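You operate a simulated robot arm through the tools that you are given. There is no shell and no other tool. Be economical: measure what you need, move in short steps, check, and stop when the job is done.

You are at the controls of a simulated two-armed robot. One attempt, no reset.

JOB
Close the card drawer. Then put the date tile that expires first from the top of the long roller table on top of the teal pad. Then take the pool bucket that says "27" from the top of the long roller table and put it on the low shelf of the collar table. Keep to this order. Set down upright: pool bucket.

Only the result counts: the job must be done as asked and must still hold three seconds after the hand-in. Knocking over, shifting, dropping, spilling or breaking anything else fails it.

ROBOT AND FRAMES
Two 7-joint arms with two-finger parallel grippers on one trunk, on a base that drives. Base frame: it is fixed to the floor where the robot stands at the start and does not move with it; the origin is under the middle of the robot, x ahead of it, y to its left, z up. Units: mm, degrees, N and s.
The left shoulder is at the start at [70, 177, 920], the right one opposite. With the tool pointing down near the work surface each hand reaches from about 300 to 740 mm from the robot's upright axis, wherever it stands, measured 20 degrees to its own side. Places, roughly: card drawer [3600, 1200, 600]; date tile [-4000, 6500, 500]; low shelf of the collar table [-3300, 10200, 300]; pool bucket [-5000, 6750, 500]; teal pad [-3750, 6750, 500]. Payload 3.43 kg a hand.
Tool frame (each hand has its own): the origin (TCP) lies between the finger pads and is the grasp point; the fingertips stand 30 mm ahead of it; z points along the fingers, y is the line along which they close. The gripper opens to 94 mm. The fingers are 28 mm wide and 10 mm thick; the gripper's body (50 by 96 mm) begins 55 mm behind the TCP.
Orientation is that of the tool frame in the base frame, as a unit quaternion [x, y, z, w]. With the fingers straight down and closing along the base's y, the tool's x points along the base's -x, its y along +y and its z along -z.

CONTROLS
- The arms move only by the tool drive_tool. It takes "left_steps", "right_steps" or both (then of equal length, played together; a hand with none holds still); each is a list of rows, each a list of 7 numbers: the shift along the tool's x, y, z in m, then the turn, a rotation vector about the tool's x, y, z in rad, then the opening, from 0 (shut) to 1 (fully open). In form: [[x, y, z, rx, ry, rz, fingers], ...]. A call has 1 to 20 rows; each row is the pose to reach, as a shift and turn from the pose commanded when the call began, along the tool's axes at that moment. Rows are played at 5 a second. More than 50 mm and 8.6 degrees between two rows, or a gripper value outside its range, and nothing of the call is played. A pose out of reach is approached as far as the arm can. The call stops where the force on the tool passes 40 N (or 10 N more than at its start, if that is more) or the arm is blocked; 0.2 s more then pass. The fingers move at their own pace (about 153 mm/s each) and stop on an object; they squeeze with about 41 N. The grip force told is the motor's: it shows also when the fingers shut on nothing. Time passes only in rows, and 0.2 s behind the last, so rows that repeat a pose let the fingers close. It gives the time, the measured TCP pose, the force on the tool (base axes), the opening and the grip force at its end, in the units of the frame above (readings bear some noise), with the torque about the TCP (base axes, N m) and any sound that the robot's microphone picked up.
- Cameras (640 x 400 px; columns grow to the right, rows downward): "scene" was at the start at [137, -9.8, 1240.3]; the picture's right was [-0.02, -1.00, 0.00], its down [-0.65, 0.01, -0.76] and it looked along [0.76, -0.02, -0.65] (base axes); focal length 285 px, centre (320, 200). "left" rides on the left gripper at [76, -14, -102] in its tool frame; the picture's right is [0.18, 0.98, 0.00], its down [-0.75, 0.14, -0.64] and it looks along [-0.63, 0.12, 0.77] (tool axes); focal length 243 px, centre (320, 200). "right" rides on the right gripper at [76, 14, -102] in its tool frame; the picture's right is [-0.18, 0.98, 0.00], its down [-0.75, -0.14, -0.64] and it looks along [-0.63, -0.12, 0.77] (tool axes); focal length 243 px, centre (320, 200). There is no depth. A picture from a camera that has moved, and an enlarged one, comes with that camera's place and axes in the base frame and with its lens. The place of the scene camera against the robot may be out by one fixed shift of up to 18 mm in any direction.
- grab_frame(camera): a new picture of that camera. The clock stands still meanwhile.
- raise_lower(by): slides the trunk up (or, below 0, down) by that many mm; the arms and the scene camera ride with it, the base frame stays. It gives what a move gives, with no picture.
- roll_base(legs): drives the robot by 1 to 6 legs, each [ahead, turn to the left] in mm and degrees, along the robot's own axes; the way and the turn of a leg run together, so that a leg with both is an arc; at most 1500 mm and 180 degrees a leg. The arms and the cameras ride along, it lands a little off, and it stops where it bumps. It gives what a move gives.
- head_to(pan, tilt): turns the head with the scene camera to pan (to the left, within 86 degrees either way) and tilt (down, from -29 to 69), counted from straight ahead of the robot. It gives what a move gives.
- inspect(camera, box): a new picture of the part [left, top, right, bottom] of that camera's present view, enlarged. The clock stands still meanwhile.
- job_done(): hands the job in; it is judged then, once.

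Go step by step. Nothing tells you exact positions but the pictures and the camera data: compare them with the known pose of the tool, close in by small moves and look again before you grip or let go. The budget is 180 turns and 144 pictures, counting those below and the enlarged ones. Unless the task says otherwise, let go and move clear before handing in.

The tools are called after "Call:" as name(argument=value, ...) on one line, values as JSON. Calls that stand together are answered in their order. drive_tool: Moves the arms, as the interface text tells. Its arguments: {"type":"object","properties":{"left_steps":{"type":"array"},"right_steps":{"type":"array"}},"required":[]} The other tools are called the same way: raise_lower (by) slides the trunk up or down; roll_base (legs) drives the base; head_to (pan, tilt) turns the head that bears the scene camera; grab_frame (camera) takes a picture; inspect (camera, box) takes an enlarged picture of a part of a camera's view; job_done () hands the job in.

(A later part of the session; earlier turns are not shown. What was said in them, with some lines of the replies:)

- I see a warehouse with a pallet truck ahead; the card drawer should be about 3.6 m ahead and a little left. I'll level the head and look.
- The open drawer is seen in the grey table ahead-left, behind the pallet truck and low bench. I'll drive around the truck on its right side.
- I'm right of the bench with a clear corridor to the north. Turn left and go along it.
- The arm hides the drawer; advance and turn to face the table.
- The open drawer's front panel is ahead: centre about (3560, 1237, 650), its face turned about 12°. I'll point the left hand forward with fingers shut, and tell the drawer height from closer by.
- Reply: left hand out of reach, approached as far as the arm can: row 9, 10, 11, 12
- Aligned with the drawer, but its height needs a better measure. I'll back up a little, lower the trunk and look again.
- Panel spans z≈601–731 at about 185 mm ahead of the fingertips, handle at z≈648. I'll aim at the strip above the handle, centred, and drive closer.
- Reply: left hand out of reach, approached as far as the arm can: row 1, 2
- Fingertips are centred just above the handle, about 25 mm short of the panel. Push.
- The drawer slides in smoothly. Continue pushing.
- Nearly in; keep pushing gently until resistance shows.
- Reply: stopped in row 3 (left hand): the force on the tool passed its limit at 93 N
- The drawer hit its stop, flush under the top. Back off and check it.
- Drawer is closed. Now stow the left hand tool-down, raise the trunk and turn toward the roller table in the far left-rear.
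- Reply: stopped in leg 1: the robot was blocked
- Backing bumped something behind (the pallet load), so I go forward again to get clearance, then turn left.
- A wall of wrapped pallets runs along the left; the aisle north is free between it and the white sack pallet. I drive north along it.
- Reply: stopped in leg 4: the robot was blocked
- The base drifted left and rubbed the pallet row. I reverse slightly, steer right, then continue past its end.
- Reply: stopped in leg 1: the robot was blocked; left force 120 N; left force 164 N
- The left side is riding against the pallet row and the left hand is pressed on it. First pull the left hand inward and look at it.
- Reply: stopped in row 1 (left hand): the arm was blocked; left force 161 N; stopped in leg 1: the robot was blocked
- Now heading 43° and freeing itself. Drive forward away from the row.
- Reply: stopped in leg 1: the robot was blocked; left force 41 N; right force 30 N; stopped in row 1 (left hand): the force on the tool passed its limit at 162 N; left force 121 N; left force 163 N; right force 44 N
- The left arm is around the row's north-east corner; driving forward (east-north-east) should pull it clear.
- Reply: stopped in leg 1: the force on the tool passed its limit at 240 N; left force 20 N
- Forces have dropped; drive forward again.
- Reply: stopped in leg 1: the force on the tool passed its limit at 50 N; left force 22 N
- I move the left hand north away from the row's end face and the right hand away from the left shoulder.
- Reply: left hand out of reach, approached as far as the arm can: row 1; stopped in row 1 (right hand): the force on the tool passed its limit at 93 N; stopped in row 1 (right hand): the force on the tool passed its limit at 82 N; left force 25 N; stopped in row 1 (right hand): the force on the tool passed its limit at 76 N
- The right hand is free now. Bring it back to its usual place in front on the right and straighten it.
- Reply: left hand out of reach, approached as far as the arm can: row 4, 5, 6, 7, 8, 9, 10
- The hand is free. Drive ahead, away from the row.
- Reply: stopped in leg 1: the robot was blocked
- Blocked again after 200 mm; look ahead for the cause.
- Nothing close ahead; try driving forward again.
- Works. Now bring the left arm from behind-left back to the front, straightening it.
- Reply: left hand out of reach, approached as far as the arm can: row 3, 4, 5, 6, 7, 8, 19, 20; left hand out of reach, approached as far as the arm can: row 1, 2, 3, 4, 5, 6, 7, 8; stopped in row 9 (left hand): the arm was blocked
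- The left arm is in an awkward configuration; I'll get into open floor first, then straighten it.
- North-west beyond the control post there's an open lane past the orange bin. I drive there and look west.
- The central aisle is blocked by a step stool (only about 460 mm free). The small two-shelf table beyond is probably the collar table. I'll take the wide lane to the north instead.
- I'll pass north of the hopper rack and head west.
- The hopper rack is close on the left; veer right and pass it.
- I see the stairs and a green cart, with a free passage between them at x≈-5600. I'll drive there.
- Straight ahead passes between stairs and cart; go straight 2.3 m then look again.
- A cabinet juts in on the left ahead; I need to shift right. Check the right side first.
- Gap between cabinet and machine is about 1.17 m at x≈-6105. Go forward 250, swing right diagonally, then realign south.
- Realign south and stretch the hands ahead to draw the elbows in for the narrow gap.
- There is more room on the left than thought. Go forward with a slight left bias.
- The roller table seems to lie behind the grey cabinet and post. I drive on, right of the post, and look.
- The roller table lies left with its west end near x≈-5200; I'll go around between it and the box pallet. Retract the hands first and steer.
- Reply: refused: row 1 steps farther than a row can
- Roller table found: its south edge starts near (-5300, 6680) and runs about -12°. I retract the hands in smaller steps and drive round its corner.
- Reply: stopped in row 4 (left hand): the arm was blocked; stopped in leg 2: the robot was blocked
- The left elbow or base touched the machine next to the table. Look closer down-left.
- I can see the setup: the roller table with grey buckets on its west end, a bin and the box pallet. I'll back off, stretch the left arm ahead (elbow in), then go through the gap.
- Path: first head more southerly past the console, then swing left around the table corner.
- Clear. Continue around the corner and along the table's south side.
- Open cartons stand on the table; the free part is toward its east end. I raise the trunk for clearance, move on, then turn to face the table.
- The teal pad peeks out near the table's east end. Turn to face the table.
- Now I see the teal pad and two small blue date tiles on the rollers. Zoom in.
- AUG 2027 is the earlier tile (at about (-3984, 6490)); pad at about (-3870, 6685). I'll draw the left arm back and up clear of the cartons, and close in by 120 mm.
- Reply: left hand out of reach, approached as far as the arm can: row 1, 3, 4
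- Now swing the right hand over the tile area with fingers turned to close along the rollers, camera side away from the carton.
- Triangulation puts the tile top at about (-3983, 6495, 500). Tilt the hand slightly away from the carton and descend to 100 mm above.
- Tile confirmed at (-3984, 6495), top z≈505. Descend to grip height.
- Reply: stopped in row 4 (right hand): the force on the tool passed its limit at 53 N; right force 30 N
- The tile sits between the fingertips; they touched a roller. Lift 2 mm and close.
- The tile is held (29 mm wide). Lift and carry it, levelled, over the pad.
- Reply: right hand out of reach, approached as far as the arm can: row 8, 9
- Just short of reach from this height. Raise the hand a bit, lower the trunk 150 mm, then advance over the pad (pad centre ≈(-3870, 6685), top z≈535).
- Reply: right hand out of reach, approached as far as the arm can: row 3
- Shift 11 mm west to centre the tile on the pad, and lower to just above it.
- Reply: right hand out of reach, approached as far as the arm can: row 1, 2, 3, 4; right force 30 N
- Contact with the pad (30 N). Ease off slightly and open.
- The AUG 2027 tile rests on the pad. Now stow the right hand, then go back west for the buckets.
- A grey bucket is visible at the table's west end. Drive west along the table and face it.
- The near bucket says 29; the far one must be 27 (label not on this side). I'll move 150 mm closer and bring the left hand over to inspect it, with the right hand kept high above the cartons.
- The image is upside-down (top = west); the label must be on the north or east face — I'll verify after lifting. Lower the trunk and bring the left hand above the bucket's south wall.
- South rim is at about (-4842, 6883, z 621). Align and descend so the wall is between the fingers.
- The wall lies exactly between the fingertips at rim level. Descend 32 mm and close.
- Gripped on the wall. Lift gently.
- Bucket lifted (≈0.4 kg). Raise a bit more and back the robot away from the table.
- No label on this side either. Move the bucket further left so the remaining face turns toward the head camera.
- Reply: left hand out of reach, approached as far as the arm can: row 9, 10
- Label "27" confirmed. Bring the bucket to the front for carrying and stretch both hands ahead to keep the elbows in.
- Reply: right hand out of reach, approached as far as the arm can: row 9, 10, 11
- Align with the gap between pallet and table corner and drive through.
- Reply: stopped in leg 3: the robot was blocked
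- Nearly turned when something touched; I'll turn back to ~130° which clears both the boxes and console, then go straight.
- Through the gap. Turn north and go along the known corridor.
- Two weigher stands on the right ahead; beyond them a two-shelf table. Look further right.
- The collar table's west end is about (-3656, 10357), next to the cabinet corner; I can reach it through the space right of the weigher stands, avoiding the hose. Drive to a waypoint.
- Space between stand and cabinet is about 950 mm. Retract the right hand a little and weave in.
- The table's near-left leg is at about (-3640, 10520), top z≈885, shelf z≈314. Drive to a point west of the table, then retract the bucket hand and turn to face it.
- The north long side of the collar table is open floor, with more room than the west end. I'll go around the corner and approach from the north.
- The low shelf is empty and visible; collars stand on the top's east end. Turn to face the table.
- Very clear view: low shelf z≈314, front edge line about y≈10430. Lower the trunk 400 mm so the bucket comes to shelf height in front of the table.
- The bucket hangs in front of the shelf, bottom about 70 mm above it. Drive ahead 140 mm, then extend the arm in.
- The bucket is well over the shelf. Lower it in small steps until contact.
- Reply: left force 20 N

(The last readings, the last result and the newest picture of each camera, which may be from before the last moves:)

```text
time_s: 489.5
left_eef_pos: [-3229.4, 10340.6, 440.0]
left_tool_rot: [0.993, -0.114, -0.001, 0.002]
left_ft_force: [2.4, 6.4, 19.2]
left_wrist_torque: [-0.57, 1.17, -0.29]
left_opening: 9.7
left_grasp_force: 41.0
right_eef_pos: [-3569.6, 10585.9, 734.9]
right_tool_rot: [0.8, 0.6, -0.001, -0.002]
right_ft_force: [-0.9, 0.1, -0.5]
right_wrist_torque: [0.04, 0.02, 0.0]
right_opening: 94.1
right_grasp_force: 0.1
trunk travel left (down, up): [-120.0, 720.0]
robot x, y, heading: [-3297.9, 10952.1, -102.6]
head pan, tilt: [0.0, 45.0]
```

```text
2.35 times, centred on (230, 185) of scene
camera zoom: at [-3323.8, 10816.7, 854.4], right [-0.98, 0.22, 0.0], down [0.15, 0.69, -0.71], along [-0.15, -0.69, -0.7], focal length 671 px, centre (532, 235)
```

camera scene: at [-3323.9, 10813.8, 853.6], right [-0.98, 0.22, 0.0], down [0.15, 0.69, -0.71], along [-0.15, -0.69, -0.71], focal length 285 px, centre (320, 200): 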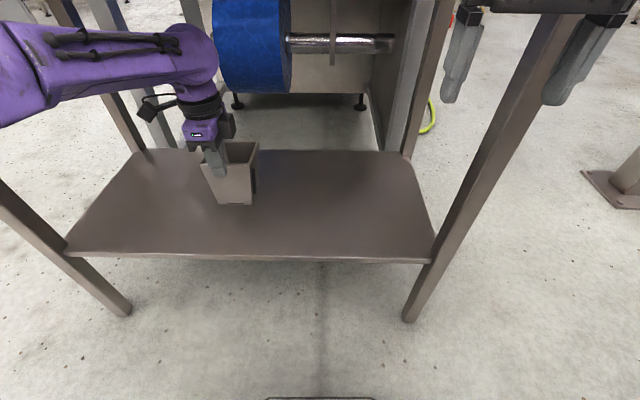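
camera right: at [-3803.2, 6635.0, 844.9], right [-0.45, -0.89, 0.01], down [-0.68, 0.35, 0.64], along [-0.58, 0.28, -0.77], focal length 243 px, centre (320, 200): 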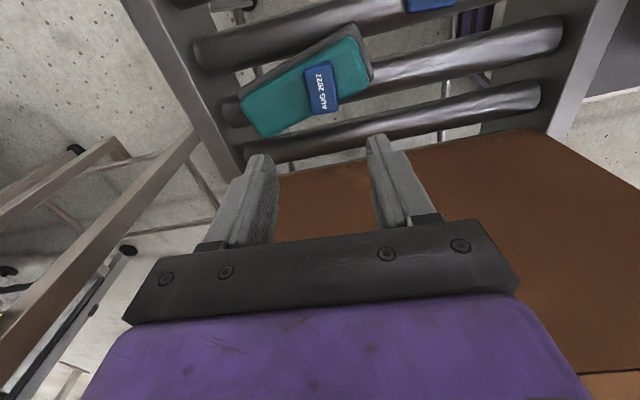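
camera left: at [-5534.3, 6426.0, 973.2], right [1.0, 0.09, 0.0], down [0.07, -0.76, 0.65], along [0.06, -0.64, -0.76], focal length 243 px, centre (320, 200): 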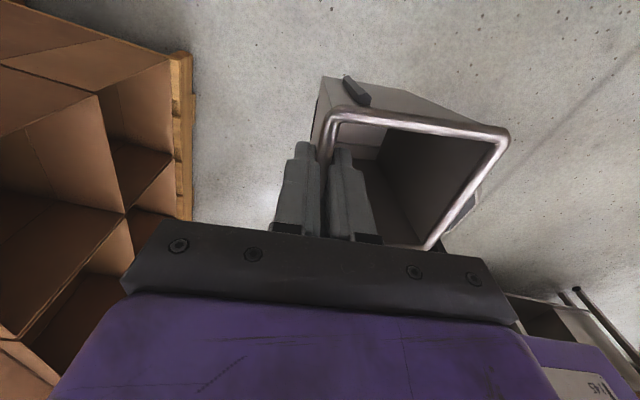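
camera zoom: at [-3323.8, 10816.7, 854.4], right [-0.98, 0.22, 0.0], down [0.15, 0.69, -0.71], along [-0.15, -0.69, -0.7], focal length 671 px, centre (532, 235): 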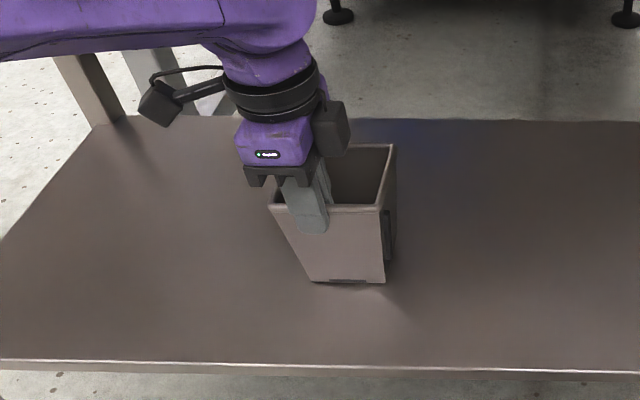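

Contact with the shelf. Ease slightly and open the fingers.

Call:
drive_tool(left_steps=[[0, 0, -0.003, 0, 0, 0, 0], [0, 0, -0.003, 0, 0, 0, 0.15], [0, 0, -0.003, 0, 0, 0, 0.3], [0, 0, -0.003, 0, 0, 0, 0.4], [0, 0, -0.003, 0, 0, 0, 0.4]])

Call:
grab_frame(camera="left")

Call:
inspect(camera="scene", box=[150, 100, 310, 270])

```text
time_s: 490.7
left_eef_pos: [-3230.1, 10338.7, 441.7]
left_tool_rot: [0.993, -0.115, -0.001, -0.001]
left_ft_force: [0.3, -0.8, -0.4]
left_wrist_torque: [0.03, 0.0, 0.02]
left_opening: 37.6
left_grasp_force: 0.0
right_eef_pos: [-3570.7, 10583.5, 733.1]
right_tool_rot: [0.8, 0.601, 0.0, -0.003]
right_ft_force: [-0.3, -0.4, 0.0]
right_wrist_torque: [-0.01, 0.0, 0.01]
right_opening: 93.9
right_grasp_force: 0.1
trunk travel left (down, up): [-120.0, 720.0]
robot x, y, heading: [-3300.9, 10954.0, -102.4]
head pan, tilt: [0.0, 45.0]
```

```text
23 pictures are left
camera left: at [-3152.5, 10335.3, 543.2], right [-0.05, -1.0, 0.0], down [-0.77, 0.03, 0.64], along [-0.64, 0.03, -0.77], focal length 243 px, centre (320, 200)
```

left: 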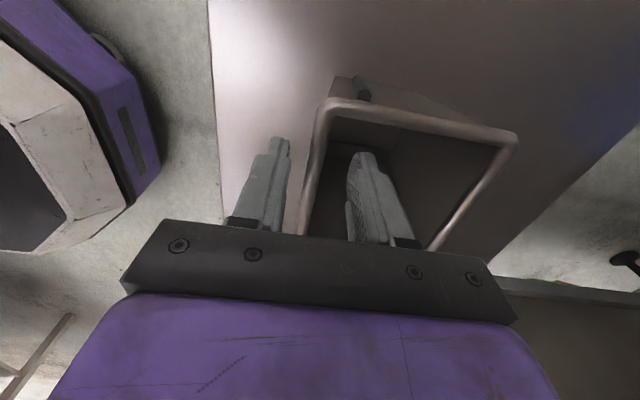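

```text
2.35 times, centred on (230, 185) of scene
camera zoom: at [-3323.9, 10814.3, 853.7], right [-0.98, 0.22, 0.0], down [0.15, 0.69, -0.71], along [-0.15, -0.69, -0.71], focal length 671 px, centre (532, 235)
```

zoom: 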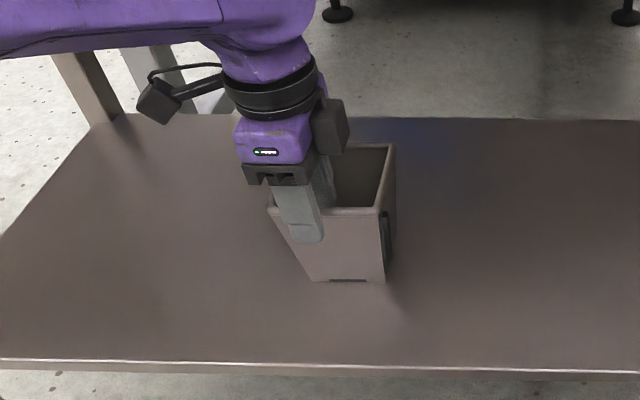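

The bucket stands upright on its own. Lift the fingers clear and withdraw toward the robot.

Call:
drive_tool(left_steps=[[0, 0, -0.02, 0, 0, 0, 0.4], [0, 0, -0.04, 0, 0, 0, 0.4], [0, 0, -0.06, 0, 0, 0, 0.4], [0, -0.03, -0.06, 0, 0, 0, 0.4], [0, -0.07, -0.06, 0, 0, 0, 0.4], [0, -0.1, -0.06, 0, 0, 0, 0.4], [0, -0.13, -0.06, 0, 0, 0, 0.4]])

Call:
roll_base(legs=[[-200, 0]])

Call:
grab_frame(camera="scene")

```text
time_s: 492.3
left_eef_pos: [-3198.5, 10465.9, 498.8]
left_tool_rot: [0.993, -0.116, -0.001, -0.001]
left_ft_force: [0.0, -0.9, -0.5]
left_wrist_torque: [0.01, -0.01, -0.05]
left_opening: 37.6
left_grasp_force: 0.1
right_eef_pos: [-3570.5, 10584.1, 732.9]
right_tool_rot: [0.8, 0.6, 0.001, -0.003]
right_ft_force: [0.5, 0.5, 0.5]
right_wrist_torque: [0.03, -0.01, -0.01]
right_opening: 94.0
right_grasp_force: 0.0
trunk travel left (down, up): [-120.0, 720.0]
robot x, y, heading: [-3300.0, 10948.2, -102.8]
head pan, tilt: [0.0, 45.0]
```

```text
time_s: 493.9
left_eef_pos: [-3156.4, 10660.4, 498.8]
left_tool_rot: [0.993, -0.115, -0.001, -0.001]
left_ft_force: [0.3, -0.6, 0.5]
left_wrist_torque: [-0.02, 0.0, 0.0]
left_opening: 37.8
left_grasp_force: 0.0
right_eef_pos: [-3527.8, 10779.6, 732.7]
right_tool_rot: [0.801, 0.599, 0.0, -0.002]
right_ft_force: [0.3, -0.1, 0.3]
right_wrist_torque: [0.0, 0.03, 0.01]
right_opening: 93.6
right_grasp_force: 0.0
trunk travel left (down, up): [-120.0, 720.0]
robot x, y, heading: [-3252.9, 11146.9, -102.7]
head pan, tilt: [0.0, 45.0]
```

```text
21 pictures are left
camera scene: at [-3280.4, 11009.2, 853.8], right [-0.98, 0.22, 0.0], down [0.15, 0.69, -0.71], along [-0.15, -0.69, -0.71], focal length 285 px, centre (320, 200)
```

scene: 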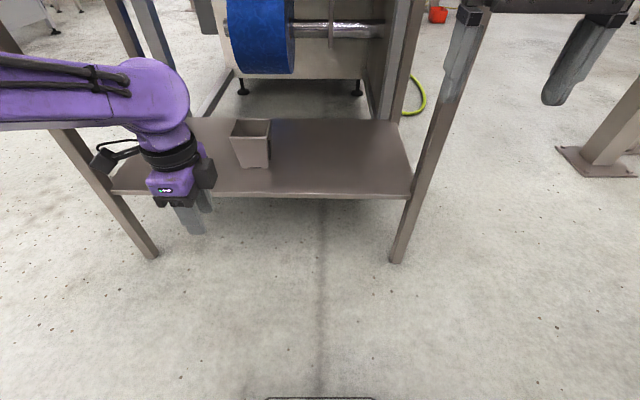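

The bucket stands upright on the low shelf, the tile is on the pad, the drawer is closed and both hands are clear. Handing in.

Call:
job_done()

```text
The job is handed in.
```

I did all three parts in the order you asked and handed the job in; the result hasn't come back.

- **Drawer:** pushed in to its hard stop, and it looked closed when I backed away.
- **Date tile:** the AUG 2027 tile is on the teal pad; the other tile I saw on the table reads OCT 2027.
- **Pool bucket:** I read "27" on its label before carrying it. It stands upright on the low shelf of the collar table, and both hands were clear at hand-in.

**Bumps on the way:** these may count against the job.
- The base touched something behind it near the drawer, probably the pallet load.
- It rubbed hard along the row of wrapped pallets; the left arm caught on the row's end and the robot tilted before I freed it.
- Near the roller table the robot was blocked twice, once by a machine or a bin beside it and once by the console or the boxes on the pallet.

I saw nothing knocked over, but I didn't check whether the wrapped pallets or the stacked boxes shifted.
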